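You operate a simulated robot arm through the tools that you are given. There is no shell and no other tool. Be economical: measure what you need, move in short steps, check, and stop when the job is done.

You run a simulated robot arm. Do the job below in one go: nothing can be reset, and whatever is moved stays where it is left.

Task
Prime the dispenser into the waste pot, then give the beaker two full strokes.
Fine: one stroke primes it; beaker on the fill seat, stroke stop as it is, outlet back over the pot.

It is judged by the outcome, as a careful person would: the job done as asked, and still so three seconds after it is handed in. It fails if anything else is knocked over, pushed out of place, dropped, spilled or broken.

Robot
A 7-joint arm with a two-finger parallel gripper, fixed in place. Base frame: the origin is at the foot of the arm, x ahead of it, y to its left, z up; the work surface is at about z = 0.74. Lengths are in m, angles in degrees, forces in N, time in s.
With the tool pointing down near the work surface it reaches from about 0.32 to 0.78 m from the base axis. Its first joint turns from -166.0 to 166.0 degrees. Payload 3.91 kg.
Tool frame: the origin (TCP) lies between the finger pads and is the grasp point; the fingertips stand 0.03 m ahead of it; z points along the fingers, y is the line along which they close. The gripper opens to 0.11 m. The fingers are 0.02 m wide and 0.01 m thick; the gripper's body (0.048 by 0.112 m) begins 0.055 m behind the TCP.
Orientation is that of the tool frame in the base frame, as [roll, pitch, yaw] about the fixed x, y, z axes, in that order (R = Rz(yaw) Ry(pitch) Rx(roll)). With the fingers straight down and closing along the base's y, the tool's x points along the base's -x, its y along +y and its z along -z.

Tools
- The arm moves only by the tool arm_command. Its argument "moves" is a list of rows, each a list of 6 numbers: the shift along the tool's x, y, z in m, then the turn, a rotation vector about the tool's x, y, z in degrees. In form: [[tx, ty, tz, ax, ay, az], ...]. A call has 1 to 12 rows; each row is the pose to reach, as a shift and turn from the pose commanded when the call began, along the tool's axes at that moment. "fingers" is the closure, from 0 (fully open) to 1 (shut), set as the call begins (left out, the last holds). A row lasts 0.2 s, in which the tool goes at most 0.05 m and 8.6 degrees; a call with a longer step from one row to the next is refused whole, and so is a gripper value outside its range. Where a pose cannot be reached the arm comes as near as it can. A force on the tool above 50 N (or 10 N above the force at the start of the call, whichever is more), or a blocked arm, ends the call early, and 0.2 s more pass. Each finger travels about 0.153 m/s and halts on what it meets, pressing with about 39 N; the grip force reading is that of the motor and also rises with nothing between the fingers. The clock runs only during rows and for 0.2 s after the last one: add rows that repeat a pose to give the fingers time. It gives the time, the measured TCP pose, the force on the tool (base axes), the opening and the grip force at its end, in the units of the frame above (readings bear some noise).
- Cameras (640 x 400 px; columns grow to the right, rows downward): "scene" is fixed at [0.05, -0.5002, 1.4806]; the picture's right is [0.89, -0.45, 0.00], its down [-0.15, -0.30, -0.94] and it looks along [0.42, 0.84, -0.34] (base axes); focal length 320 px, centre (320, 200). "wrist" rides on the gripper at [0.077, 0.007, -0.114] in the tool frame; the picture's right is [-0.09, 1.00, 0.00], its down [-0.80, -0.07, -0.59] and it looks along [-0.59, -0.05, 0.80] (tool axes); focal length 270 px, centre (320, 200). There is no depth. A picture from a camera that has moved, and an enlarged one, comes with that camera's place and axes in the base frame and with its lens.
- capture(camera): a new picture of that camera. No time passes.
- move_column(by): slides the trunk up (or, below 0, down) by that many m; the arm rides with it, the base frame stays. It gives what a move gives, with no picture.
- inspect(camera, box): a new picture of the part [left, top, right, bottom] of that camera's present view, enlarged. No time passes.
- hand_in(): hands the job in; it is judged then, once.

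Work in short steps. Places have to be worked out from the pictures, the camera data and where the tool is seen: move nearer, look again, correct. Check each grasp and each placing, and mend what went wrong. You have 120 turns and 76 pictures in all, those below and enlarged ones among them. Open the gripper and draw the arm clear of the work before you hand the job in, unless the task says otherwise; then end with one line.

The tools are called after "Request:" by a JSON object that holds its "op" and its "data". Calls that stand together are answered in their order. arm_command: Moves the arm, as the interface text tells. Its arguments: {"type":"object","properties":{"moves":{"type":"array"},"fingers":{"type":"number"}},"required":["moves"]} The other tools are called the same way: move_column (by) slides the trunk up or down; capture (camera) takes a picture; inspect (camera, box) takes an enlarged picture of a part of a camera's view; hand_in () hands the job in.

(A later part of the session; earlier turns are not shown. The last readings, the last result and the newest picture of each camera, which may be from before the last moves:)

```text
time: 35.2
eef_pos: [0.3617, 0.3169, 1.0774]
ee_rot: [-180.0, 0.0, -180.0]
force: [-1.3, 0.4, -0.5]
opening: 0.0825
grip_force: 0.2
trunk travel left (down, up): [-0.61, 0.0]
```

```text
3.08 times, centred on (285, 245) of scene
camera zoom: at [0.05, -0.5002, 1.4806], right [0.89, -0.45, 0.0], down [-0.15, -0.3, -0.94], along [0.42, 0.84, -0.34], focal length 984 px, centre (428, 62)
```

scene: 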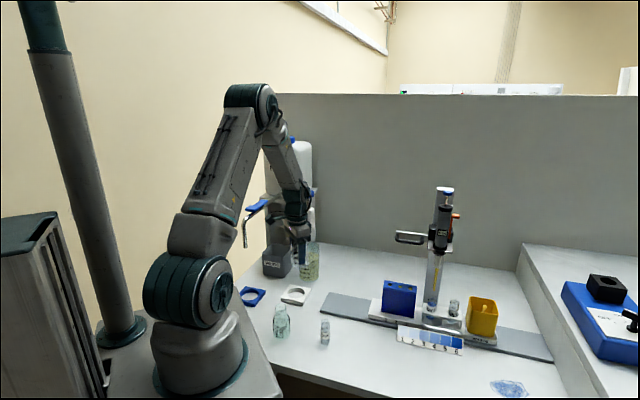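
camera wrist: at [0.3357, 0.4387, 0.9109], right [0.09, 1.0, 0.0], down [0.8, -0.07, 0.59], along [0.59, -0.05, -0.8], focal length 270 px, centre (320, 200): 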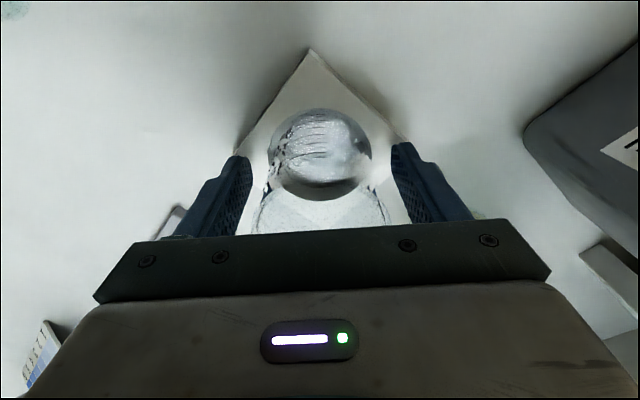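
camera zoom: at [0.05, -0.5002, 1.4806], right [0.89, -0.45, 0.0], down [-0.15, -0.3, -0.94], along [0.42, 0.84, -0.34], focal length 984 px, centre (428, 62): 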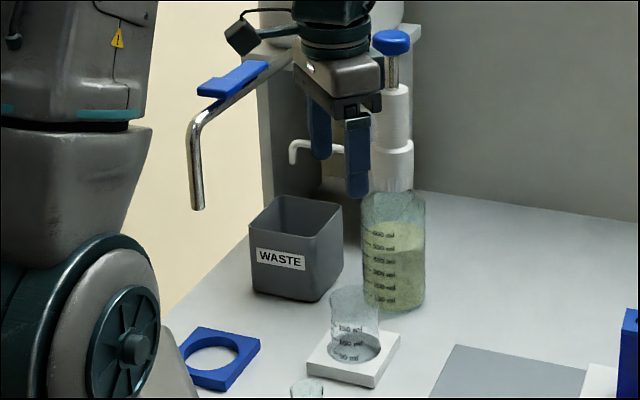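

The beaker is seated and the outlet still points over the pot. The swing nub is boxed in by the scale plate and rinse lever above, so I'll come in nearly horizontally from the front: first yaw the tool so it heads 63° from x.

Request:
{"op": "arm_command", "data": {"moves": [[-0.005, 0.01, -0.005, 0, 0, -8], [-0.01, 0.02, -0.01, 0, 0, -16], [-0.015, 0.03, -0.02, 0, 0, -24], [-0.02, 0.04, -0.03, 0, 0, -32], [-0.025, 0.05, -0.03, 0, 0, -40], [-0.03, 0.06, -0.03, 0, 0, -48], [-0.035, 0.065, -0.03, 0, 0, -56], [-0.04, 0.065, -0.03, 0, 0, -63]], "fingers": 0.4}}

Request:
{"op": "arm_command", "data": {"moves": [[0, 0, 0, 0, -8, 0], [0, 0, 0, 0, -16, 0], [0, 0, 0, 0, -24, 0], [0, 0, 0, 0, -32, 0], [0, 0, 0, 0, -40, 0]]}}

Request:
{"op": "capture", "data": {"camera": "scene"}}

```text
time: 37.0
eef_pos: [0.4034, 0.3864, 1.1065]
ee_rot: [-180.0, 0.0, -116.8]
force: [0.0, -0.4, -0.1]
opening: 0.066
grip_force: 0.1
trunk travel left (down, up): [-0.61, 0.0]
```

```text
time: 38.2
eef_pos: [0.4043, 0.3865, 1.1057]
ee_rot: [-179.9, 40.1, -117.0]
force: [0.7, 0.0, -0.2]
opening: 0.0662
grip_force: 0.1
trunk travel left (down, up): [-0.61, 0.0]
```

```text
35 pictures are left
```

scene: 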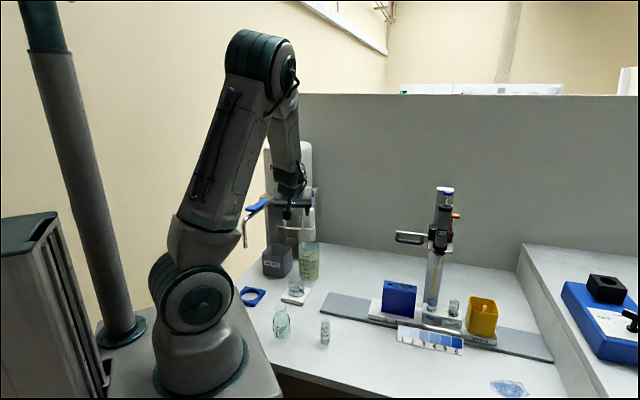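

Tilt works. I tilt another 35° to point 15° below horizontal.

Request:
{"op": "arm_command", "data": {"moves": [[0, 0, 0, 0, -8, 0], [0, 0, 0, 0, -16, 0], [0, 0, 0, 0, -24, 0], [0, 0, 0, 0, -31, 0], [0, 0, 0, 0, -35, 0], [0, 0, 0, 0, -35, 0]]}}

Request:
{"op": "capture", "data": {"camera": "wrist"}}

Request:
{"op": "inspect", "data": {"camera": "scene", "box": [220, 140, 350, 270]}}

```text
time: 39.6
eef_pos: [0.4026, 0.3853, 1.1059]
ee_rot: [-180.0, 75.0, -117.0]
force: [0.3, -0.4, 0.8]
opening: 0.0658
grip_force: 0.0
trunk travel left (down, up): [-0.61, 0.0]
```

```text
34 pictures are left
camera wrist: at [0.3374, 0.2726, 1.0616], right [-0.88, 0.47, 0.08], down [-0.1, -0.36, 0.93], along [0.47, 0.81, 0.36], focal length 270 px, centre (320, 200)
```

wrist: 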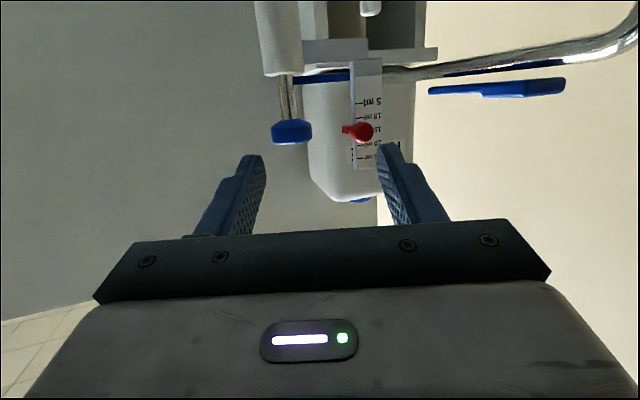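

```text
3.08 times, centred on (285, 205) of scene
camera zoom: at [0.05, -0.5002, 1.4806], right [0.89, -0.45, 0.0], down [-0.15, -0.3, -0.94], along [0.42, 0.84, -0.34], focal length 984 px, centre (428, 185)
```

zoom: 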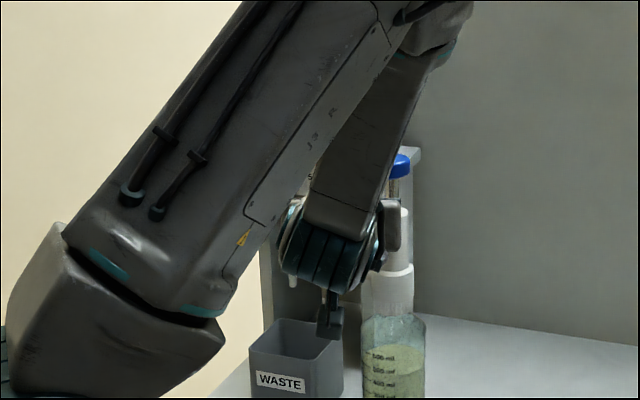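

The tool points the right way, the camera sits on the lower side (fine, and clear of the lever). The nub is just at the picture's top, matching (0.443, 0.598, 0.98). I lower and then advance to about 9 cm short of it.

Request:
{"op": "arm_command", "data": {"moves": [[0.032, 0, 0.0085, 0, 0, 0], [0.064, 0, 0.017, 0, 0, 0], [0.0947, 0, 0.0254, 0, 0, 0], [0.087, 0.015, 0.054, 0, 0, 0], [0.079, 0.03, 0.084, 0, 0, 0], [0.071, 0.045, 0.113, 0, 0, 0], [0.0632, 0.0604, 0.1428, 0, 0, 0], [0.0632, 0.0604, 0.1428, 0, 0, 0]]}}

Request:
{"op": "capture", "data": {"camera": "wrist"}}

Request:
{"op": "capture", "data": {"camera": "scene"}}

```text
time: 41.4
eef_pos: [0.4065, 0.5199, 1.0078]
ee_rot: [179.9, 75.0, -116.9]
force: [-0.7, 1.0, 0.6]
opening: 0.0662
grip_force: 0.0
trunk travel left (down, up): [-0.61, 0.0]
```

```text
32 pictures are left
camera wrist: at [0.341, 0.4071, 0.9629], right [-0.88, 0.47, 0.09], down [-0.1, -0.36, 0.93], along [0.47, 0.81, 0.36], focal length 270 px, centre (320, 200)
```

wrist: 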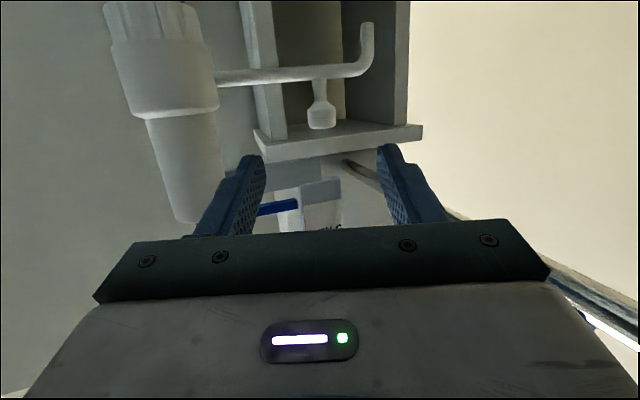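

```text
31 pictures are left
```

scene: 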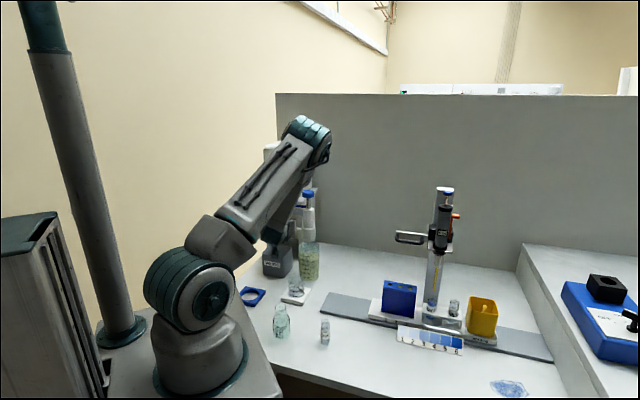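

A clear (inverted) view: nub ball at about (0.444, 0.598, 0.976), centred between the fingers, pipe at z≈0.95. I narrow the fingers and advance 6 cm first.

Request:
{"op": "arm_command", "data": {"moves": [[0.001, 0.0005, 0.015, 0, 0, 0], [0.002, 0.001, 0.03, 0, 0, 0], [0.003, 0.001, 0.045, 0, 0, 0], [0.003, 0.0015, 0.06, 0, 0, 0], [0.003, 0.0015, 0.06, 0, 0, 0]], "fingers": 0.5}}

Request:
{"op": "capture", "data": {"camera": "wrist"}}

Request:
{"op": "inspect", "data": {"camera": "scene", "box": [240, 160, 340, 250]}}

```text
time: 42.6
eef_pos: [0.4288, 0.5726, 0.9908]
ee_rot: [-180.0, 74.9, -116.9]
force: [0.8, 0.5, 0.1]
opening: 0.0549
grip_force: 0.1
trunk travel left (down, up): [-0.61, 0.0]
```

```text
30 pictures are left
camera wrist: at [0.3639, 0.4599, 0.9461], right [-0.88, 0.47, 0.08], down [-0.1, -0.36, 0.93], along [0.47, 0.81, 0.36], focal length 270 px, centre (320, 200)
```

wrist: 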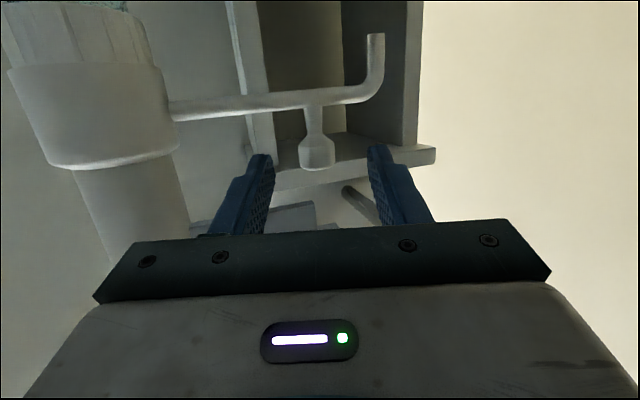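

```text
4.44 times, centred on (290, 205) of scene
camera zoom: at [0.05, -0.5002, 1.4806], right [0.89, -0.45, 0.0], down [-0.15, -0.3, -0.94], along [0.42, 0.84, -0.34], focal length 1421 px, centre (453, 178)
```

zoom: 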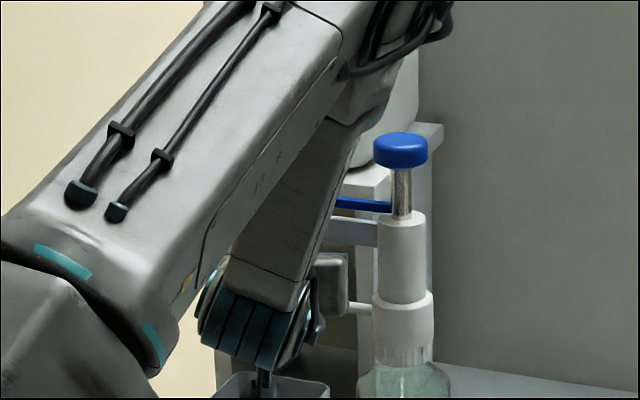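

The nub is ~26 mm ahead, centred. I advance 23 mm, then close gently.

Request:
{"op": "arm_command", "data": {"moves": [[0.001, 0, 0.01, 0, 0, 0], [0.002, 0, 0.018, 0, 0, 0], [0.003, 0, 0.023, 0, 0, 0], [0.003, 0, 0.023, 0, 0, 0]]}}

Request:
{"op": "inspect", "data": {"camera": "wrist", "box": [200, 50, 440, 230]}}

```text
time: 43.6
eef_pos: [0.4392, 0.5938, 0.9825]
ee_rot: [180.0, 75.1, -117.0]
force: [0.7, 1.0, 0.6]
opening: 0.0549
grip_force: 0.1
trunk travel left (down, up): [-0.61, 0.0]
```

```text
2.22 times, centred on (320, 140) of wrist
camera zoom: at [0.3741, 0.4795, 0.9368], right [-0.88, 0.47, 0.09], down [-0.1, -0.36, 0.93], along [0.47, 0.81, 0.36], focal length 601 px, centre (320, 333)
```

zoom: 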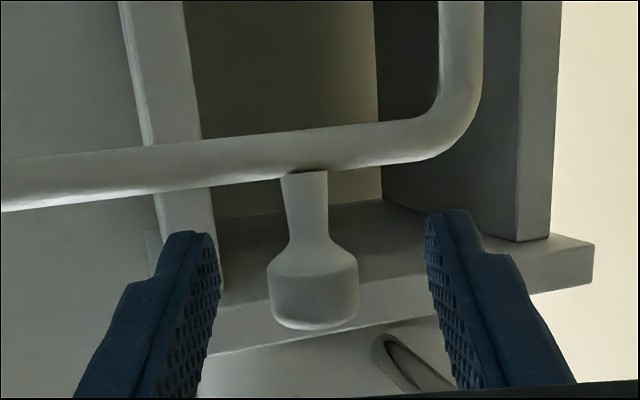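

The nub projects right onto the grasp point. I close on it.

Request:
{"op": "arm_command", "data": {"moves": [[0, 0, 0, 0, 0, 0], [0, 0, 0, 0, 0, 0], [0, 0, 0, 0, 0, 0]], "fingers": 0.9}}

Request:
{"op": "capture", "data": {"camera": "wrist"}}

```text
time: 44.4
eef_pos: [0.4406, 0.593, 0.981]
ee_rot: [179.9, 75.0, -117.0]
force: [3.3, -2.7, -0.2]
opening: 0.0208
grip_force: 45.2
trunk travel left (down, up): [-0.61, 0.0]
```

```text
27 pictures are left
camera wrist: at [0.375, 0.4787, 0.9369], right [-0.88, 0.47, 0.09], down [-0.1, -0.36, 0.93], along [0.47, 0.8, 0.36], focal length 270 px, centre (320, 200)
```

wrist: 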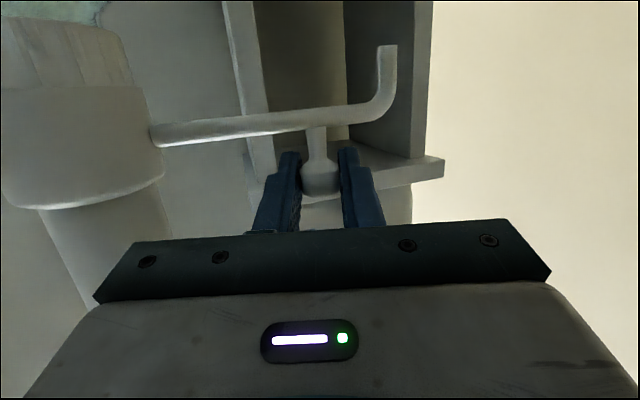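

The nub is held (21 mm). The pivot is at (0.5095, 0.5305), nub radius ≈ 94 mm at 136°; the beaker lies at 226°. I swing the first 24° along the arc and check.

Request:
{"op": "arm_command", "data": {"moves": [[0.0012, 0.0012, -0.0046, 0, 0, 0], [0.0025, 0.0024, -0.0092, 0, 0, 0], [0.0037, 0.0031, -0.0139, 0, 0, 0], [0.005, 0.00375, -0.0186, 0, 0, 0], [0.0075, 0.0041, -0.0281, 0, 0, 0], [0.0101, 0.0034, -0.0376, 0, 0, 0], [0.0101, 0.0034, -0.0376, 0, 0, 0]]}}

Request:
{"op": "capture", "data": {"camera": "wrist"}}

Request:
{"op": "inspect", "data": {"camera": "scene", "box": [240, 160, 360, 290]}}

```text
time: 46.0
eef_pos: [0.4179, 0.5599, 0.9818]
ee_rot: [179.9, 75.1, -117.1]
force: [6.8, -1.1, 5.6]
opening: 0.0206
grip_force: 45.3
trunk travel left (down, up): [-0.61, 0.0]
```

```text
26 pictures are left
camera wrist: at [0.3533, 0.446, 0.9368], right [-0.88, 0.47, 0.09], down [-0.1, -0.36, 0.93], along [0.47, 0.8, 0.37], focal length 270 px, centre (320, 200)
```

wrist: 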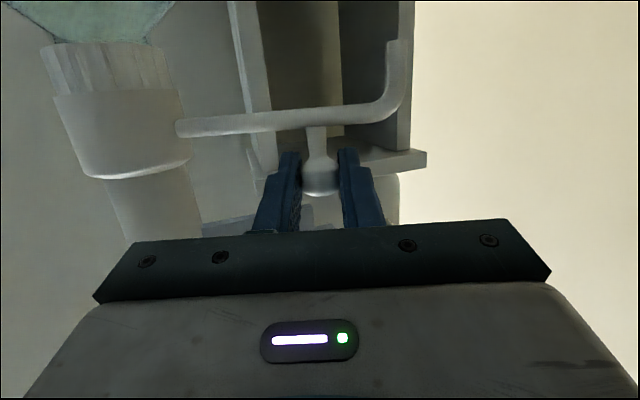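

```text
3.08 times, centred on (300, 225) of scene
camera zoom: at [0.05, -0.5002, 1.4806], right [0.89, -0.45, 0.0], down [-0.15, -0.3, -0.94], along [0.42, 0.84, -0.34], focal length 984 px, centre (382, 123)
```

zoom: 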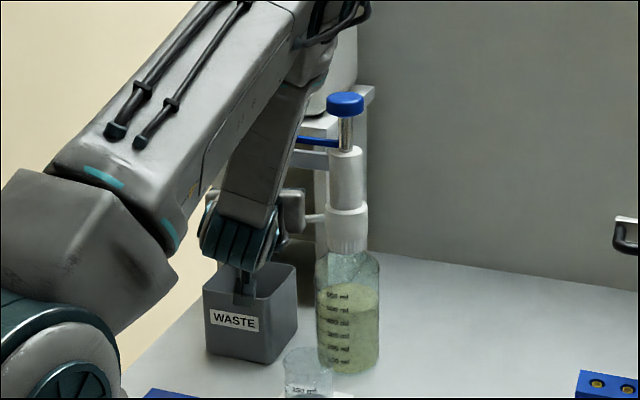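

The nub follows (now ≈160°), plunger and stop unaffected, forces small. I continue the arc to ≈202°.

Request:
{"op": "arm_command", "data": {"moves": [[0.0025, -0.0017, -0.0094, 0, 0, 0], [0.005, -0.0044, -0.0185, 0, 0, 0], [0.0073, -0.0081, -0.0273, 0, 0, 0], [0.0096, -0.0127, -0.0357, 0, 0, 0], [0.0117, -0.0182, -0.0436, 0, 0, 0], [0.0136, -0.0246, -0.0509, 0, 0, 0], [0.0154, -0.0316, -0.0575, 0, 0, 0], [0.0154, -0.0316, -0.0575, 0, 0, 0]]}}

Request:
{"op": "capture", "data": {"camera": "wrist"}}

```text
time: 47.8
eef_pos: [0.4122, 0.4884, 0.9802]
ee_rot: [-180.0, 74.8, -116.5]
force: [-40.8, -10.2, 2.8]
opening: 0.0207
grip_force: 44.3
trunk travel left (down, up): [-0.61, 0.0]
```

```text
24 pictures are left
camera wrist: at [0.3474, 0.3762, 0.9369], right [-0.88, 0.47, 0.08], down [-0.1, -0.36, 0.93], along [0.46, 0.81, 0.36], focal length 270 px, centre (320, 200)
```

wrist: 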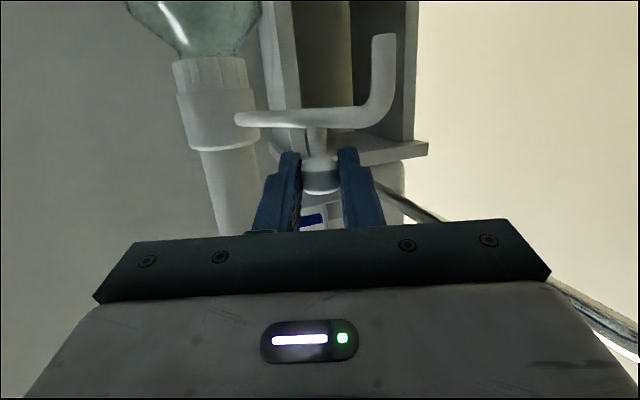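

The 40 N is radial: the nub sits about 12 mm ahead of the grasp point, so the arc I commanded was too tight. I first relax onto the true arc (nub at ≈200°).

Request:
{"op": "arm_command", "data": {"moves": [[0.001, 0.001, -0.0035, 0, 0, 0], [0.0018, 0.0021, -0.0066, 0, 0, 0], [0.0018, 0.0021, -0.0066, 0, 0, 0]]}}

```text
time: 48.6
eef_pos: [0.4143, 0.486, 0.9824]
ee_rot: [-179.6, 75.0, -116.8]
force: [-20.8, -4.5, -6.1]
opening: 0.0206
grip_force: 44.5
trunk travel left (down, up): [-0.61, 0.0]
```

Force halved. I move on 6° with another 4–5 mm outward correction and read the force.

Request:
{"op": "arm_command", "data": {"moves": [[0.001, 0.001, -0.004, 0, 0, 0], [0.0023, -0.0032, -0.0085, 0, 0, 0], [0.0023, -0.0032, -0.0085, 0, 0, 0]]}}

Request:
{"op": "capture", "data": {"camera": "wrist"}}

Request:
{"op": "inspect", "data": {"camera": "scene", "box": [250, 190, 350, 310]}}

```text
time: 49.4
eef_pos: [0.4159, 0.4774, 0.9813]
ee_rot: [-179.8, 75.0, -117.1]
force: [6.1, 1.1, -7.2]
opening: 0.0206
grip_force: 45.0
trunk travel left (down, up): [-0.61, 0.0]
```

```text
23 pictures are left
camera wrist: at [0.3502, 0.3647, 0.9366], right [-0.87, 0.48, 0.08], down [-0.11, -0.36, 0.93], along [0.47, 0.8, 0.36], focal length 270 px, centre (320, 200)
```

wrist: 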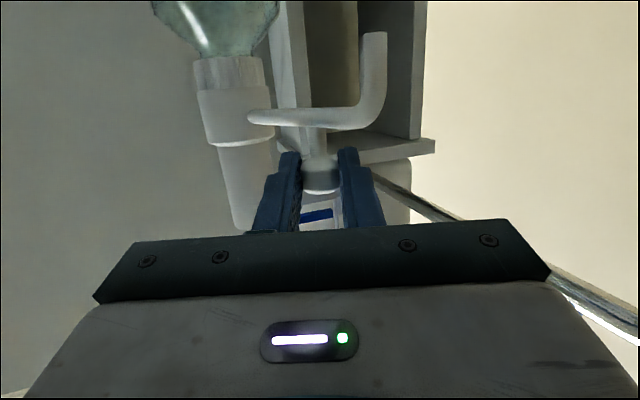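

```text
3.33 times, centred on (300, 250) of scene
camera zoom: at [0.05, -0.5002, 1.4806], right [0.89, -0.45, 0.0], down [-0.15, -0.3, -0.94], along [0.42, 0.84, -0.34], focal length 1066 px, centre (387, 33)
```

zoom: 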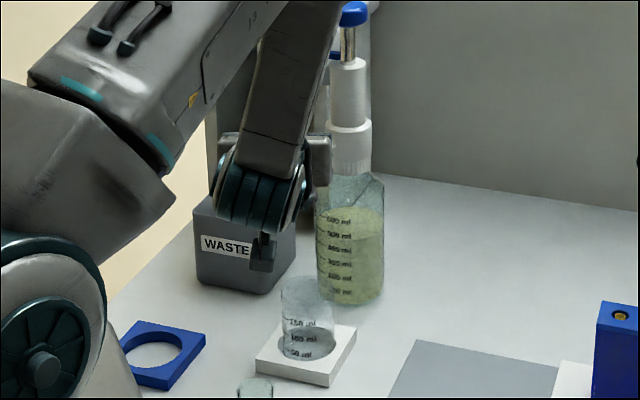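

Forces are low again. From this view the nozzle tip is at about (0.385, 0.473, 0.918): radius 137 mm at 205°, matching the beaker's radius at 226°. I swing the remaining ~20°.

Request:
{"op": "arm_command", "data": {"moves": [[0.0008, -0.005, -0.0033, 0, 0, 0], [0.0017, -0.01, -0.0064, 0, 0, 0], [0.0024, -0.0155, -0.0092, 0, 0, 0], [0.0031, -0.0207, -0.0116, 0, 0, 0], [0.0036, -0.0256, -0.0134, 0, 0, 0], [0.004, -0.0303, -0.015, 0, 0, 0], [0.004, -0.0303, -0.015, 0, 0, 0]]}}

Request:
{"op": "capture", "data": {"camera": "wrist"}}

Request:
{"op": "inspect", "data": {"camera": "scene", "box": [250, 190, 350, 310]}}

```text
time: 51.0
eef_pos: [0.4313, 0.4497, 0.9818]
ee_rot: [180.0, 75.0, -116.9]
force: [-13.8, -5.6, -2.1]
opening: 0.0205
grip_force: 44.8
trunk travel left (down, up): [-0.61, 0.0]
```

```text
21 pictures are left
camera wrist: at [0.366, 0.3362, 0.9371], right [-0.88, 0.47, 0.08], down [-0.1, -0.36, 0.93], along [0.47, 0.81, 0.36], focal length 270 px, centre (320, 200)
```

wrist: 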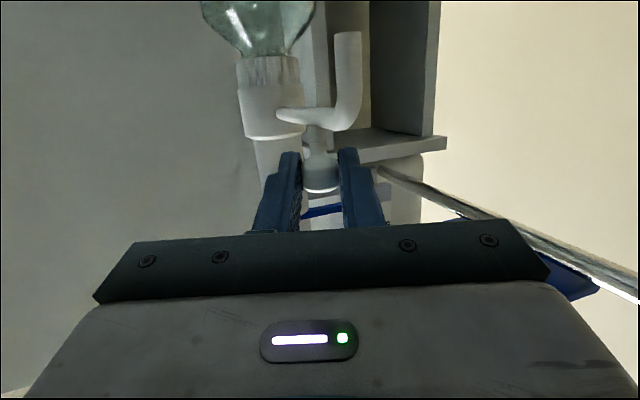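

```text
3.33 times, centred on (300, 250) of scene
camera zoom: at [0.05, -0.5002, 1.4806], right [0.89, -0.45, 0.0], down [-0.15, -0.3, -0.94], along [0.42, 0.84, -0.34], focal length 1066 px, centre (387, 33)
```

zoom: 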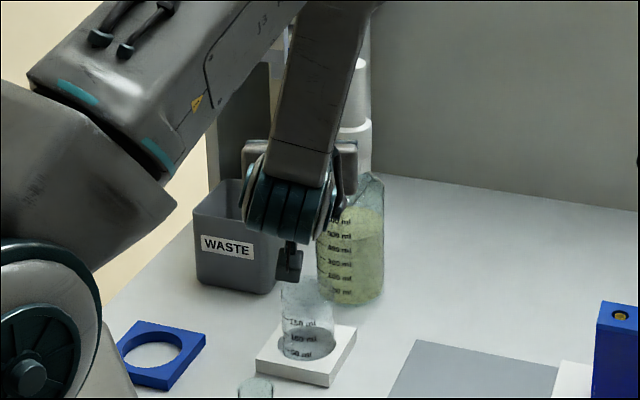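

The nozzle tip is at about (0.406, 0.437), 222°, inside the beaker's mouth but ~8 mm off centre. I nudge 4° more.

Request:
{"op": "arm_command", "data": {"moves": [[0.0005, -0.003, -0.0019, 0, 0, 0], [0.001, -0.006, -0.0037, 0, 0, 0], [0.001, -0.006, -0.0037, 0, 0, 0]]}}

Request:
{"op": "inspect", "data": {"camera": "wrist", "box": [220, 0, 440, 200]}}

```text
time: 51.8
eef_pos: [0.4363, 0.4443, 0.9813]
ee_rot: [-179.8, 75.0, -116.9]
force: [-4.4, -0.8, -2.0]
opening: 0.0207
grip_force: 45.3
trunk travel left (down, up): [-0.61, 0.0]
```

```text
2.00 times, centred on (330, 100) of wrist
camera zoom: at [0.372, 0.3306, 0.9367], right [-0.88, 0.47, 0.08], down [-0.1, -0.36, 0.93], along [0.47, 0.8, 0.36], focal length 541 px, centre (300, 400)
```

zoom: 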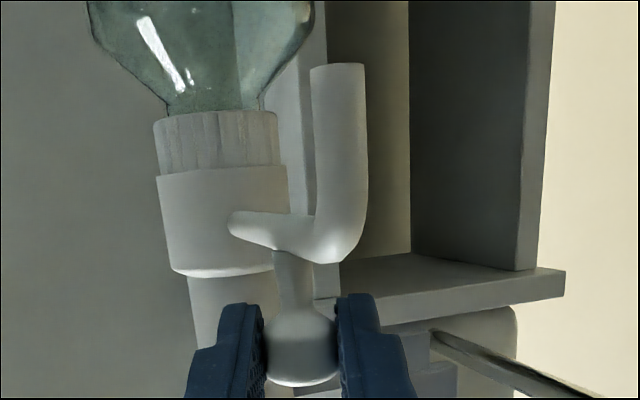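

The nozzle tip is now at about (0.4145, 0.427) over the beaker (0.4135, 0.432). I open, back straight off, then rise.

Request:
{"op": "arm_command", "data": {"moves": [[0, 0, 0, 0, 0, 0], [0, 0, 0, 0, 0, 0], [0, 0, -0.02, 0, 0, 0], [0, 0, -0.05, 0, 0, 0], [0, 0, -0.08, 0, 0, 0], [-0.03, 0, -0.088, 0, 0, 0], [-0.065, 0, -0.098, 0, 0, 0], [-0.1, 0, -0.107, 0, 0, 0], [-0.12, 0, -0.107, 0, 0, 0]], "fingers": 0.5}}

Request:
{"op": "inspect", "data": {"camera": "scene", "box": [240, 180, 350, 310]}}

```text
time: 53.8
eef_pos: [0.4047, 0.3807, 1.1255]
ee_rot: [-180.0, 75.0, -117.0]
force: [0.0, -0.2, 0.3]
opening: 0.0548
grip_force: 0.0
trunk travel left (down, up): [-0.61, 0.0]
```

```text
3.08 times, centred on (295, 245) of scene
camera zoom: at [0.05, -0.5002, 1.4806], right [0.89, -0.45, 0.0], down [-0.15, -0.3, -0.94], along [0.42, 0.84, -0.34], focal length 984 px, centre (397, 62)
```

zoom: 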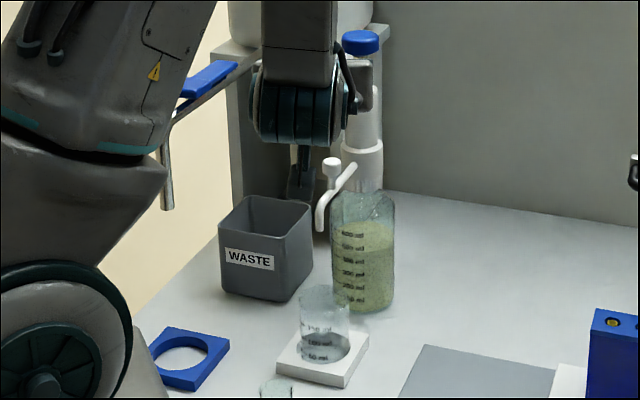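

Both views put the nozzle over the beaker. I bring the tool back to pointing down, then yaw back.

Request:
{"op": "arm_command", "data": {"moves": [[0, 0, 0, 0, 8, 0], [0, 0, 0, 0, 16, 0], [0, 0, 0, 0, 24, 0], [0, 0, 0, 0, 32, 0], [0, 0, 0, 0, 40, 0], [0, 0, 0, 0, 48, 0], [0, 0, 0, 0, 56, 0], [0, 0, 0, 0, 64, 0], [0, 0, 0, 0, 72, 0], [0, 0, 0, 0, 75, 0]]}}

Request:
{"op": "arm_command", "data": {"moves": [[0, 0, -0.01, 0, 0, 8], [0, 0, -0.02, 0, 0, 16], [0, 0, -0.03, 0, 0, 24], [0, 0, -0.04, 0, 0, 32], [0, 0, -0.05, 0, 0, 40], [0, 0, -0.06, 0, 0, 48], [0, 0, -0.065, 0, 0, 56], [0, 0, -0.07, 0, 0, 63]], "fingers": 0.32}}

```text
time: 56.0
eef_pos: [0.4037, 0.3797, 1.1254]
ee_rot: [-180.0, -0.1, -117.0]
force: [0.7, -0.1, 0.2]
opening: 0.0547
grip_force: 0.0
trunk travel left (down, up): [-0.61, 0.0]
```

```text
time: 57.8
eef_pos: [0.4023, 0.3794, 1.1945]
ee_rot: [180.0, 0.0, 179.9]
force: [0.0, -0.6, -0.3]
opening: 0.0748
grip_force: 0.1
trunk travel left (down, up): [-0.61, 0.0]
```

Back to vertical. I move over the knob at z≈1.185.

Request:
{"op": "arm_command", "data": {"moves": [[-0.025, 0.035, 0, 0, 0, 0], [-0.05, 0.07, 0, 0, 0, 0], [-0.075, 0.105, 0.004, 0, 0, 0], [-0.095, 0.135, 0.008, 0, 0, 0], [-0.1075, 0.151, 0.01, 0, 0, 0], [-0.1075, 0.151, 0.01, 0, 0, 0]]}}

Request:
{"op": "capture", "data": {"camera": "wrist"}}

```text
time: 59.2
eef_pos: [0.51, 0.5284, 1.1856]
ee_rot: [-180.0, -0.1, -179.9]
force: [-0.3, -0.1, -0.8]
opening: 0.0747
grip_force: 0.1
trunk travel left (down, up): [-0.61, 0.0]
```

```text
17 pictures are left
camera wrist: at [0.433, 0.5366, 1.3007], right [0.09, 1.0, 0.0], down [0.8, -0.07, 0.59], along [0.59, -0.05, -0.8], focal length 270 px, centre (320, 200)
```

wrist: 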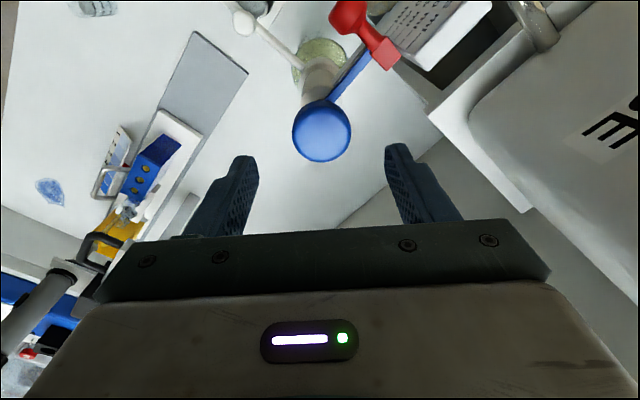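

The knob is centred below. I descend to z≈1.095 and then close on it.

Request:
{"op": "arm_command", "data": {"moves": [[0, 0.001, 0.03, 0, 0, 0], [0, 0.001, 0.06, 0, 0, 0], [0, 0.0012, 0.085, 0, 0, 0], [0, 0.0012, 0.09, 0, 0, 0], [0, 0.0012, 0.09, 0, 0, 0]]}}

Request:
{"op": "arm_command", "data": {"moves": [[0, 0, 0, 0, 0, 0], [0, 0, 0, 0, 0, 0], [0, 0, 0, 0, 0, 0]], "fingers": 0.8}}

```text
time: 60.4
eef_pos: [0.5098, 0.5334, 1.0939]
ee_rot: [-179.9, 0.0, -179.9]
force: [0.2, 0.7, 0.0]
opening: 0.0747
grip_force: 0.0
trunk travel left (down, up): [-0.61, 0.0]
```

```text
time: 61.2
eef_pos: [0.5103, 0.5309, 1.0962]
ee_rot: [-179.8, 0.0, 179.9]
force: [-5.4, -16.9, -2.1]
opening: 0.045
grip_force: 45.0
trunk travel left (down, up): [-0.61, 0.0]
```

Gripped; a small sideways offset to relieve, then I raise the plunger slowly 44 mm.

Request:
{"op": "arm_command", "data": {"moves": [[0, -0.0025, 0, 0, 0, 0], [0, -0.0025, -0.005, 0, 0, 0], [0, -0.0025, -0.01, 0, 0, 0], [0, -0.0025, -0.015, 0, 0, 0], [0, -0.0025, -0.02, 0, 0, 0], [0, -0.0025, -0.025, 0, 0, 0], [0, -0.0025, -0.03, 0, 0, 0], [0, -0.0025, -0.035, 0, 0, 0], [0, -0.0025, -0.04, 0, 0, 0], [0, -0.0025, -0.044, 0, 0, 0]]}}

Request:
{"op": "arm_command", "data": {"moves": [[0, 0, -0.001, 0, 0, 0], [0, 0, -0.002, 0, 0, 0], [0, 0, -0.003, 0, 0, 0]]}}

Request:
{"op": "arm_command", "data": {"moves": [[0, 0, -0.001, 0, 0, 0], [0, 0, -0.0015, 0, 0, 0]]}}

```text
time: 63.4
eef_pos: [0.5102, 0.5307, 1.1393]
ee_rot: [-180.0, 0.0, -180.0]
force: [-5.9, 0.1, -1.9]
opening: 0.0447
grip_force: 44.6
trunk travel left (down, up): [-0.61, 0.0]
```

```text
time: 64.2
eef_pos: [0.5122, 0.5318, 1.1411]
ee_rot: [-179.9, 0.0, -179.9]
force: [-4.6, 2.2, -1.7]
opening: 0.0449
grip_force: 44.8
trunk travel left (down, up): [-0.61, 0.0]
```

```text
time: 64.8
eef_pos: [0.5106, 0.5293, 1.1424]
ee_rot: [-179.9, 0.0, -180.0]
force: [-7.1, 2.8, -8.0]
opening: 0.045
grip_force: 44.9
trunk travel left (down, up): [-0.61, 0.0]
```

Contact is beginning (−8 N). One more millimetre to make sure it is on the stop, as before.

Request:
{"op": "arm_command", "data": {"moves": [[0, 0, -0.001, 0, 0, 0], [0, 0, -0.0015, 0, 0, 0]]}}

Request:
{"op": "inspect", "data": {"camera": "scene", "box": [260, 170, 340, 310]}}

```text
time: 65.4
eef_pos: [0.51, 0.53, 1.1422]
ee_rot: [-179.8, -0.1, -179.9]
force: [-6.8, 1.3, -15.4]
opening: 0.045
grip_force: 45.2
trunk travel left (down, up): [-0.61, 0.0]
```

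```text
2.86 times, centred on (300, 240) of scene
camera zoom: at [0.05, -0.5002, 1.4806], right [0.89, -0.45, 0.0], down [-0.15, -0.3, -0.94], along [0.42, 0.84, -0.34], focal length 913 px, centre (377, 86)
```

zoom: 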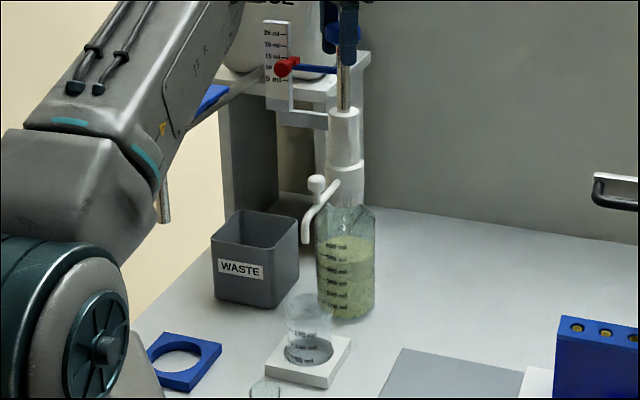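

On the stop (−15 N), outlet still over the beaker. I press smoothly down.

Request:
{"op": "arm_command", "data": {"moves": [[0, 0, 0.004, 0, 0, 0], [0, 0, 0.009, 0, 0, 0], [0, 0, 0.014, 0, 0, 0], [0, 0, 0.019, 0, 0, 0], [0, 0, 0.024, 0, 0, 0], [0, 0, 0.029, 0, 0, 0], [0, 0, 0.034, 0, 0, 0], [0, 0, 0.039, 0, 0, 0], [0, 0, 0.043, 0, 0, 0], [0, 0, 0.046, 0, 0, 0], [0, 0, 0.048, 0, 0, 0], [0, 0, 0.0495, 0, 0, 0]]}}

Request:
{"op": "arm_command", "data": {"moves": [[0, 0, 0.001, 0, 0, 0], [0, 0, 0.0015, 0, 0, 0]]}}

Request:
{"op": "inspect", "data": {"camera": "scene", "box": [260, 230, 340, 300]}}

```text
time: 68.0
eef_pos: [0.5108, 0.5292, 1.0961]
ee_rot: [-179.8, 0.1, -180.0]
force: [-5.4, 3.1, 0.4]
opening: 0.045
grip_force: 45.1
trunk travel left (down, up): [-0.61, 0.0]
```

```text
time: 68.6
eef_pos: [0.5101, 0.531, 1.095]
ee_rot: [179.9, 0.0, -179.9]
force: [-0.5, 7.7, 6.3]
opening: 0.045
grip_force: 45.4
trunk travel left (down, up): [-0.61, 0.0]
```

```text
5.71 times, centred on (300, 265) of scene
camera zoom: at [0.05, -0.5002, 1.4806], right [0.89, -0.45, 0.0], down [-0.15, -0.3, -0.94], along [0.42, 0.84, -0.34], focal length 1827 px, centre (434, -171)
```

zoom: 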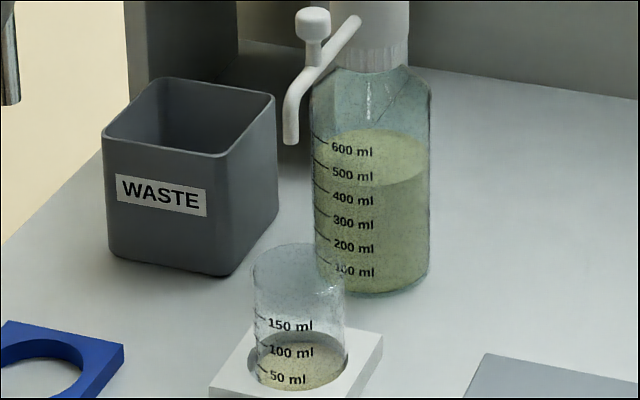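

Liquid arrived in the beaker, nothing spilled. One more half-millimetre press for the bottom stop, and then I lift the second stroke.

Request:
{"op": "arm_command", "data": {"moves": [[0, 0, 0.0008, 0, 0, 0], [0, 0, 0.0008, 0, 0, 0]]}}

Request:
{"op": "arm_command", "data": {"moves": [[0, 0, -0.003, 0, 0, 0], [0, 0, -0.008, 0, 0, 0], [0, 0, -0.013, 0, 0, 0], [0, 0, -0.018, 0, 0, 0], [0, 0, -0.023, 0, 0, 0], [0, 0, -0.028, 0, 0, 0], [0, 0, -0.033, 0, 0, 0], [0, 0, -0.038, 0, 0, 0], [0, 0, -0.042, 0, 0, 0], [0, 0, -0.045, 0, 0, 0]]}}

Request:
{"op": "arm_command", "data": {"moves": [[0, 0, -0.001, 0, 0, 0], [0, 0, -0.002, 0, 0, 0], [0, 0, -0.003, 0, 0, 0]]}}

Request:
{"op": "arm_command", "data": {"moves": [[0, 0, -0.001, 0, 0, 0], [0, 0, -0.002, 0, 0, 0]]}}

```text
time: 69.2
eef_pos: [0.511, 0.5304, 1.0935]
ee_rot: [179.9, 0.2, -179.9]
force: [2.2, 10.0, 15.0]
opening: 0.0449
grip_force: 44.8
trunk travel left (down, up): [-0.61, 0.0]
```

```text
time: 71.4
eef_pos: [0.5104, 0.5301, 1.1379]
ee_rot: [180.0, -0.1, -179.9]
force: [-6.1, 1.1, -2.7]
opening: 0.0451
grip_force: 44.8
trunk travel left (down, up): [-0.61, 0.0]
```

```text
time: 72.2
eef_pos: [0.511, 0.5308, 1.1406]
ee_rot: [-179.9, 0.0, -179.9]
force: [-6.2, 2.9, -2.2]
opening: 0.045
grip_force: 44.9
trunk travel left (down, up): [-0.61, 0.0]
```

```text
time: 72.8
eef_pos: [0.511, 0.5311, 1.1429]
ee_rot: [-180.0, 0.0, -180.0]
force: [-5.9, 4.1, -1.2]
opening: 0.0452
grip_force: 44.8
trunk travel left (down, up): [-0.61, 0.0]
```

Not yet on the stop; I continue in small steps until the force shows.

Request:
{"op": "arm_command", "data": {"moves": [[0, 0, -0.001, 0, 0, 0], [0, 0, -0.0015, 0, 0, 0]]}}

Request:
{"op": "arm_command", "data": {"moves": [[0, 0, -0.001, 0, 0, 0], [0, 0, -0.001, 0, 0, 0]]}}

```text
time: 73.4
eef_pos: [0.5108, 0.5303, 1.1437]
ee_rot: [-179.8, 0.0, -180.0]
force: [-4.7, 2.1, -9.1]
opening: 0.0448
grip_force: 45.3
trunk travel left (down, up): [-0.61, 0.0]
```

```text
time: 74.0
eef_pos: [0.51, 0.5303, 1.1422]
ee_rot: [-179.8, -0.1, -180.0]
force: [-6.5, 0.3, -17.7]
opening: 0.0449
grip_force: 45.3
trunk travel left (down, up): [-0.61, 0.0]
```

On the stop (−18 N). I press the second stroke down fully.

Request:
{"op": "arm_command", "data": {"moves": [[0, 0, 0.004, 0, 0, 0], [0, 0, 0.009, 0, 0, 0], [0, 0, 0.014, 0, 0, 0], [0, 0, 0.019, 0, 0, 0], [0, 0, 0.024, 0, 0, 0], [0, 0, 0.029, 0, 0, 0], [0, 0, 0.034, 0, 0, 0], [0, 0, 0.039, 0, 0, 0], [0, 0, 0.043, 0, 0, 0], [0, 0, 0.046, 0, 0, 0], [0, 0, 0.048, 0, 0, 0], [0, 0, 0.0495, 0, 0, 0]]}}

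Request:
{"op": "arm_command", "data": {"moves": [[0, 0, 0.001, 0, 0, 0], [0, 0, 0.002, 0, 0, 0]]}}

Request:
{"op": "arm_command", "data": {"moves": [[0, 0, 0.0008, 0, 0, 0], [0, 0, 0.0008, 0, 0, 0]]}}

Request:
{"op": "inspect", "data": {"camera": "scene", "box": [260, 170, 340, 310]}}

```text
time: 76.6
eef_pos: [0.5105, 0.5311, 1.0951]
ee_rot: [-180.0, -0.1, -179.8]
force: [-3.4, 3.9, 0.9]
opening: 0.045
grip_force: 45.3
trunk travel left (down, up): [-0.61, 0.0]
```

```text
time: 77.2
eef_pos: [0.5118, 0.5296, 1.0948]
ee_rot: [180.0, 0.0, -179.8]
force: [-2.9, 4.3, 5.1]
opening: 0.045
grip_force: 45.5
trunk travel left (down, up): [-0.61, 0.0]
```

```text
time: 77.8
eef_pos: [0.5106, 0.5298, 1.0951]
ee_rot: [180.0, 0.1, -179.9]
force: [-1.9, 5.9, 11.2]
opening: 0.045
grip_force: 44.9
trunk travel left (down, up): [-0.61, 0.0]
```

```text
2.86 times, centred on (300, 240) of scene
camera zoom: at [0.05, -0.5002, 1.4806], right [0.89, -0.45, 0.0], down [-0.15, -0.3, -0.94], along [0.42, 0.84, -0.34], focal length 913 px, centre (377, 86)
```

zoom: 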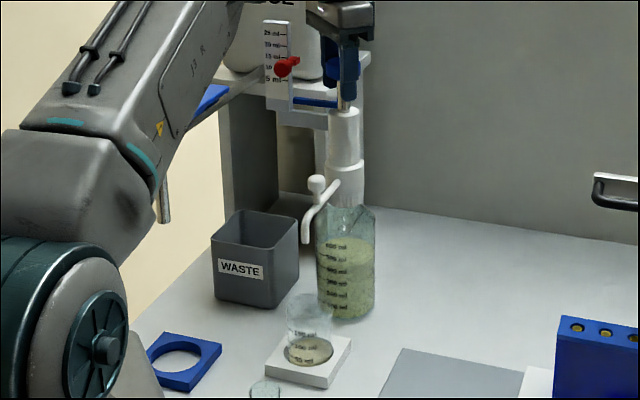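

Second stroke complete (bottom +11 N, more liquid in the beaker). I release the knob, rise, and go back to the staging spot.

Request:
{"op": "arm_command", "data": {"moves": [[0, 0, 0, 0, 0, 0], [0, 0, 0, 0, 0, 0], [0, 0, -0.02, 0, 0, 0], [0, 0, -0.055, 0, 0, 0], [0, 0, -0.09, 0, 0, 0], [0.02, -0.03, -0.095, 0, 0, 0], [0.045, -0.065, -0.1, 0, 0, 0], [0.07, -0.1, -0.1, 0, 0, 0], [0.095, -0.135, -0.1, 0, 0, 0], [0.107, -0.15, -0.1, 0, 0, 0]], "fingers": 0.32}}

Request:
{"op": "arm_command", "data": {"moves": [[0, 0, 0.01, 0, 0, -8], [0, 0, 0.02, 0, 0, -16], [0, 0, 0.03, 0, 0, -24], [0, 0, 0.04, 0, 0, -32], [0, 0, 0.05, 0, 0, -40], [0, 0, 0.06, 0, 0, -48], [0, 0, 0.065, 0, 0, -56], [0, 0, 0.07, 0, 0, -63]], "fingers": 0.5}}

Request:
{"op": "arm_command", "data": {"moves": [[0, 0, 0, 0, -8, 0], [0, 0, 0, 0, -16, 0], [0, 0, 0, 0, -24, 0], [0, 0, 0, 0, -32, 0], [0, 0, 0, 0, -40, 0], [0, 0, 0, 0, -48, 0], [0, 0, 0, 0, -56, 0], [0, 0, 0, 0, -64, 0], [0, 0, 0, 0, -72, 0], [0, 0, 0, 0, -75, 0], [0, 0, 0, 0, -75, 0]]}}

```text
time: 80.0
eef_pos: [0.4032, 0.3808, 1.1933]
ee_rot: [-180.0, 0.1, -179.9]
force: [0.2, 1.0, -0.3]
opening: 0.0746
grip_force: 0.1
trunk travel left (down, up): [-0.61, 0.0]
```

```text
time: 81.8
eef_pos: [0.404, 0.3778, 1.1223]
ee_rot: [180.0, 0.0, -116.9]
force: [1.1, -0.2, 0.3]
opening: 0.0547
grip_force: 0.0
trunk travel left (down, up): [-0.61, 0.0]
```

```text
time: 84.2
eef_pos: [0.4043, 0.379, 1.1231]
ee_rot: [179.8, 74.9, -117.1]
force: [-0.6, -0.4, 0.1]
opening: 0.0551
grip_force: 0.0
trunk travel left (down, up): [-0.61, 0.0]
```

Staged. I lower to the approach line, about 6 cm short of the nub, and look.

Request:
{"op": "arm_command", "data": {"moves": [[0.035, 0, 0, 0, 0, 0], [0.07, 0, 0.01, 0, 0, 0], [0.1, 0.0005, 0.025, 0, 0, 0], [0.1184, 0.0011, 0.0471, 0, 0, 0], [0.1184, 0.0011, 0.0471, 0, 0, 0]]}}

Request:
{"op": "capture", "data": {"camera": "wrist"}}

```text
time: 85.4
eef_pos: [0.4105, 0.3951, 0.9965]
ee_rot: [179.9, 75.0, -117.0]
force: [0.7, 0.2, 0.0]
opening: 0.0547
grip_force: 0.1
trunk travel left (down, up): [-0.61, 0.0]
```

```text
13 pictures are left
camera wrist: at [0.3445, 0.2812, 0.9507], right [-0.88, 0.47, 0.08], down [-0.1, -0.36, 0.93], along [0.47, 0.81, 0.36], focal length 270 px, centre (320, 200)
```

wrist: 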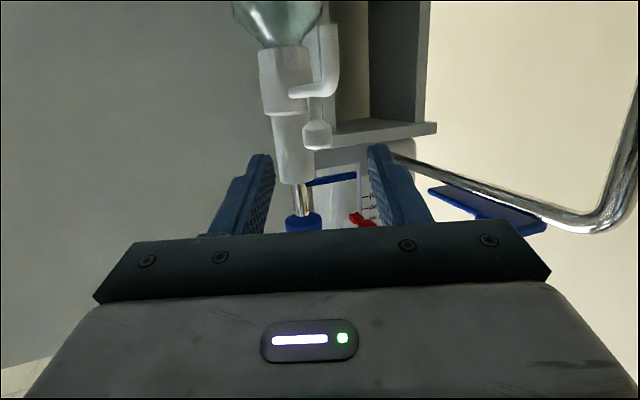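

The nub is centred ahead. I advance the remaining 58 mm and close on it.

Request:
{"op": "arm_command", "data": {"moves": [[0, 0, 0.015, 0, 0, 0], [0, 0, 0.03, 0, 0, 0], [0.0005, -0.0005, 0.045, 0, 0, 0], [0.0006, -0.0006, 0.058, 0, 0, 0], [0.0006, -0.0006, 0.058, 0, 0, 0]]}}

Request:
{"op": "arm_command", "data": {"moves": [[0, 0, 0, 0, 0, 0], [0, 0, 0, 0, 0, 0], [0, 0, 0, 0, 0, 0]], "fingers": 0.9}}

Request:
{"op": "capture", "data": {"camera": "wrist"}}

```text
time: 86.6
eef_pos: [0.4368, 0.443, 0.9818]
ee_rot: [179.9, 75.0, -117.1]
force: [-0.4, 0.1, 1.1]
opening: 0.0549
grip_force: 0.0
trunk travel left (down, up): [-0.61, 0.0]
```

```text
time: 87.4
eef_pos: [0.4364, 0.4437, 0.981]
ee_rot: [-179.9, 75.0, -117.0]
force: [1.4, 1.2, -0.1]
opening: 0.0206
grip_force: 45.0
trunk travel left (down, up): [-0.61, 0.0]
```

```text
12 pictures are left
camera wrist: at [0.3707, 0.3293, 0.936], right [-0.88, 0.47, 0.09], down [-0.1, -0.36, 0.93], along [0.47, 0.81, 0.36], focal length 270 px, centre (320, 200)
```

wrist: 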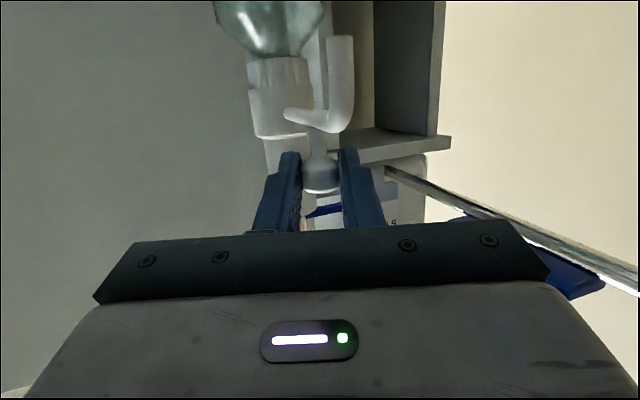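

Gripped. A circle fitted to the low-force poses gives centre (0.516, 0.516), radius 108 mm for the TCP. I swing back along it, first half way.

Request:
{"op": "arm_command", "data": {"moves": [[-0.0007, 0.007, 0.0028, 0, 0, 0], [-0.0016, 0.0136, 0.0061, 0, 0, 0], [-0.0026, 0.0201, 0.0099, 0, 0, 0], [-0.0037, 0.0262, 0.014, 0, 0, 0], [-0.005, 0.0321, 0.0187, 0, 0, 0], [-0.0063, 0.0376, 0.0236, 0, 0, 0], [-0.0078, 0.0427, 0.029, 0, 0, 0], [-0.0093, 0.0474, 0.0346, 0, 0, 0], [-0.0109, 0.0517, 0.0406, 0, 0, 0], [-0.0125, 0.0556, 0.0467, 0, 0, 0], [-0.0125, 0.0556, 0.0467, 0, 0, 0]]}}

Request:
{"op": "capture", "data": {"camera": "wrist"}}

```text
time: 89.8
eef_pos: [0.4075, 0.5116, 0.9808]
ee_rot: [-180.0, 75.0, -117.1]
force: [4.8, -2.9, -0.3]
opening: 0.0209
grip_force: 45.4
trunk travel left (down, up): [-0.61, 0.0]
```

```text
11 pictures are left
camera wrist: at [0.343, 0.3969, 0.9363], right [-0.88, 0.47, 0.09], down [-0.1, -0.36, 0.93], along [0.47, 0.8, 0.36], focal length 270 px, centre (320, 200)
```

wrist: 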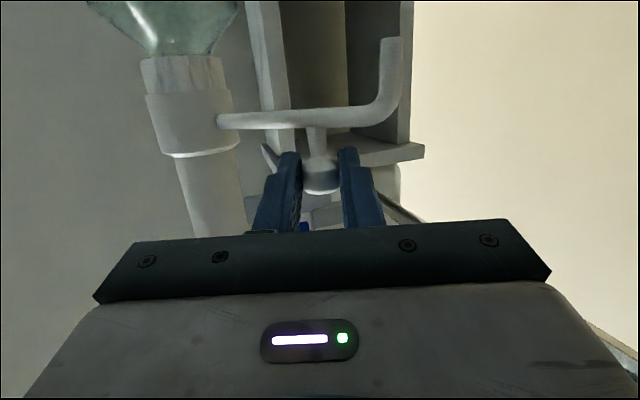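

Smooth, low force. I finish the swing back to the original angle.

Request:
{"op": "arm_command", "data": {"moves": [[-0.0017, 0.0034, 0.0065, 0, 0, 0], [-0.0035, 0.0064, 0.0131, 0, 0, 0], [-0.0053, 0.0088, 0.02, 0, 0, 0], [-0.0072, 0.0108, 0.027, 0, 0, 0], [-0.0091, 0.0122, 0.0342, 0, 0, 0], [-0.0111, 0.0131, 0.0414, 0, 0, 0], [-0.013, 0.0134, 0.0487, 0, 0, 0], [-0.015, 0.0133, 0.0559, 0, 0, 0], [-0.0169, 0.0127, 0.0631, 0, 0, 0], [-0.0188, 0.0115, 0.0703, 0, 0, 0], [-0.0206, 0.0099, 0.0768, 0, 0, 0], [-0.0223, 0.008, 0.0831, 0, 0, 0]]}}

Request:
{"op": "capture", "data": {"camera": "wrist"}}

```text
time: 92.4
eef_pos: [0.4397, 0.5915, 0.9824]
ee_rot: [179.8, 75.1, -117.0]
force: [2.6, -5.4, -2.6]
opening: 0.0204
grip_force: 44.9
trunk travel left (down, up): [-0.61, 0.0]
```

```text
10 pictures are left
camera wrist: at [0.3746, 0.4773, 0.9368], right [-0.88, 0.47, 0.09], down [-0.1, -0.36, 0.93], along [0.47, 0.81, 0.36], focal length 270 px, centre (320, 200)
```

wrist: 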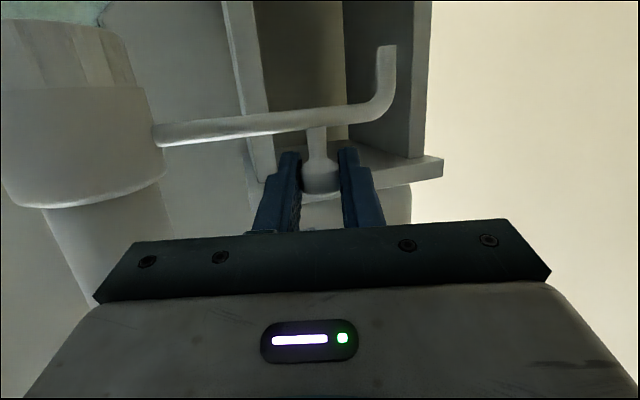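

The view matches the one before the first swing: the outlet is back over the pot. I open, back off along the approach line, draw clear and rise.

Request:
{"op": "arm_command", "data": {"moves": [[0, 0, 0, 0, 0, 0], [0, 0, 0, 0, 0, 0], [0, 0, -0.03, 0, 0, 0], [0, 0, -0.06, 0, 0, 0], [0, 0, -0.09, 0, 0, 0], [0.01, -0.02, -0.127, 0, 0, 0], [0.02, -0.04, -0.163, 0, 0, 0], [0.0295, -0.061, -0.2, 0, 0, 0], [-0.01, -0.061, -0.21, 0, 0, 0], [-0.05, -0.061, -0.22, 0, 0, 0], [-0.08, -0.061, -0.23, 0, 0, 0]], "fingers": 0.45}}

Request:
{"op": "arm_command", "data": {"moves": [[0, 0, 0, 0, 8, 0], [0, 0, 0, 0, 16, 0], [0, 0, 0, 0, 24, 0], [0, 0, 0, 0, 32, 0], [0, 0, 0, 0, 40, 0], [0, 0, 0, 0, 48, 0], [0, 0, 0, 0, 56, 0], [0, 0, 0, 0, 64, 0], [0, 0, 0, 0, 72, 0], [0, 0, 0, 0, 75, 0]]}}

Request:
{"op": "inspect", "data": {"camera": "scene", "box": [220, 160, 360, 310]}}

```text
time: 94.8
eef_pos: [0.401, 0.383, 1.1193]
ee_rot: [179.9, 75.1, -117.0]
force: [-0.1, -0.3, 0.5]
opening: 0.0605
grip_force: 0.1
trunk travel left (down, up): [-0.61, 0.0]
```

```text
time: 97.0
eef_pos: [0.4034, 0.3843, 1.1183]
ee_rot: [-180.0, -0.1, -117.0]
force: [0.2, 0.1, 0.0]
opening: 0.0606
grip_force: 0.1
trunk travel left (down, up): [-0.61, 0.0]
```

```text
2.67 times, centred on (290, 235) of scene
camera zoom: at [0.05, -0.5002, 1.4806], right [0.89, -0.45, 0.0], down [-0.15, -0.3, -0.94], along [0.42, 0.84, -0.34], focal length 852 px, centre (400, 107)
```

zoom: 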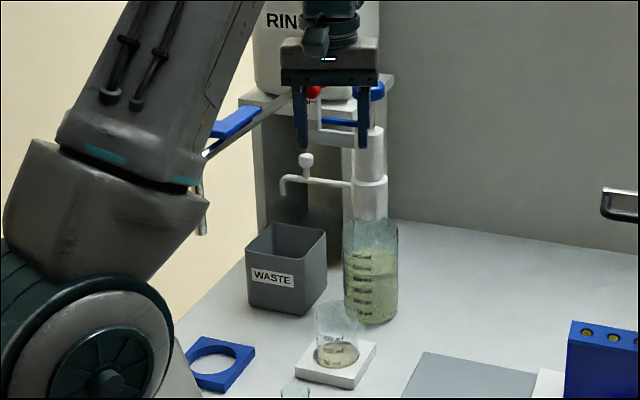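

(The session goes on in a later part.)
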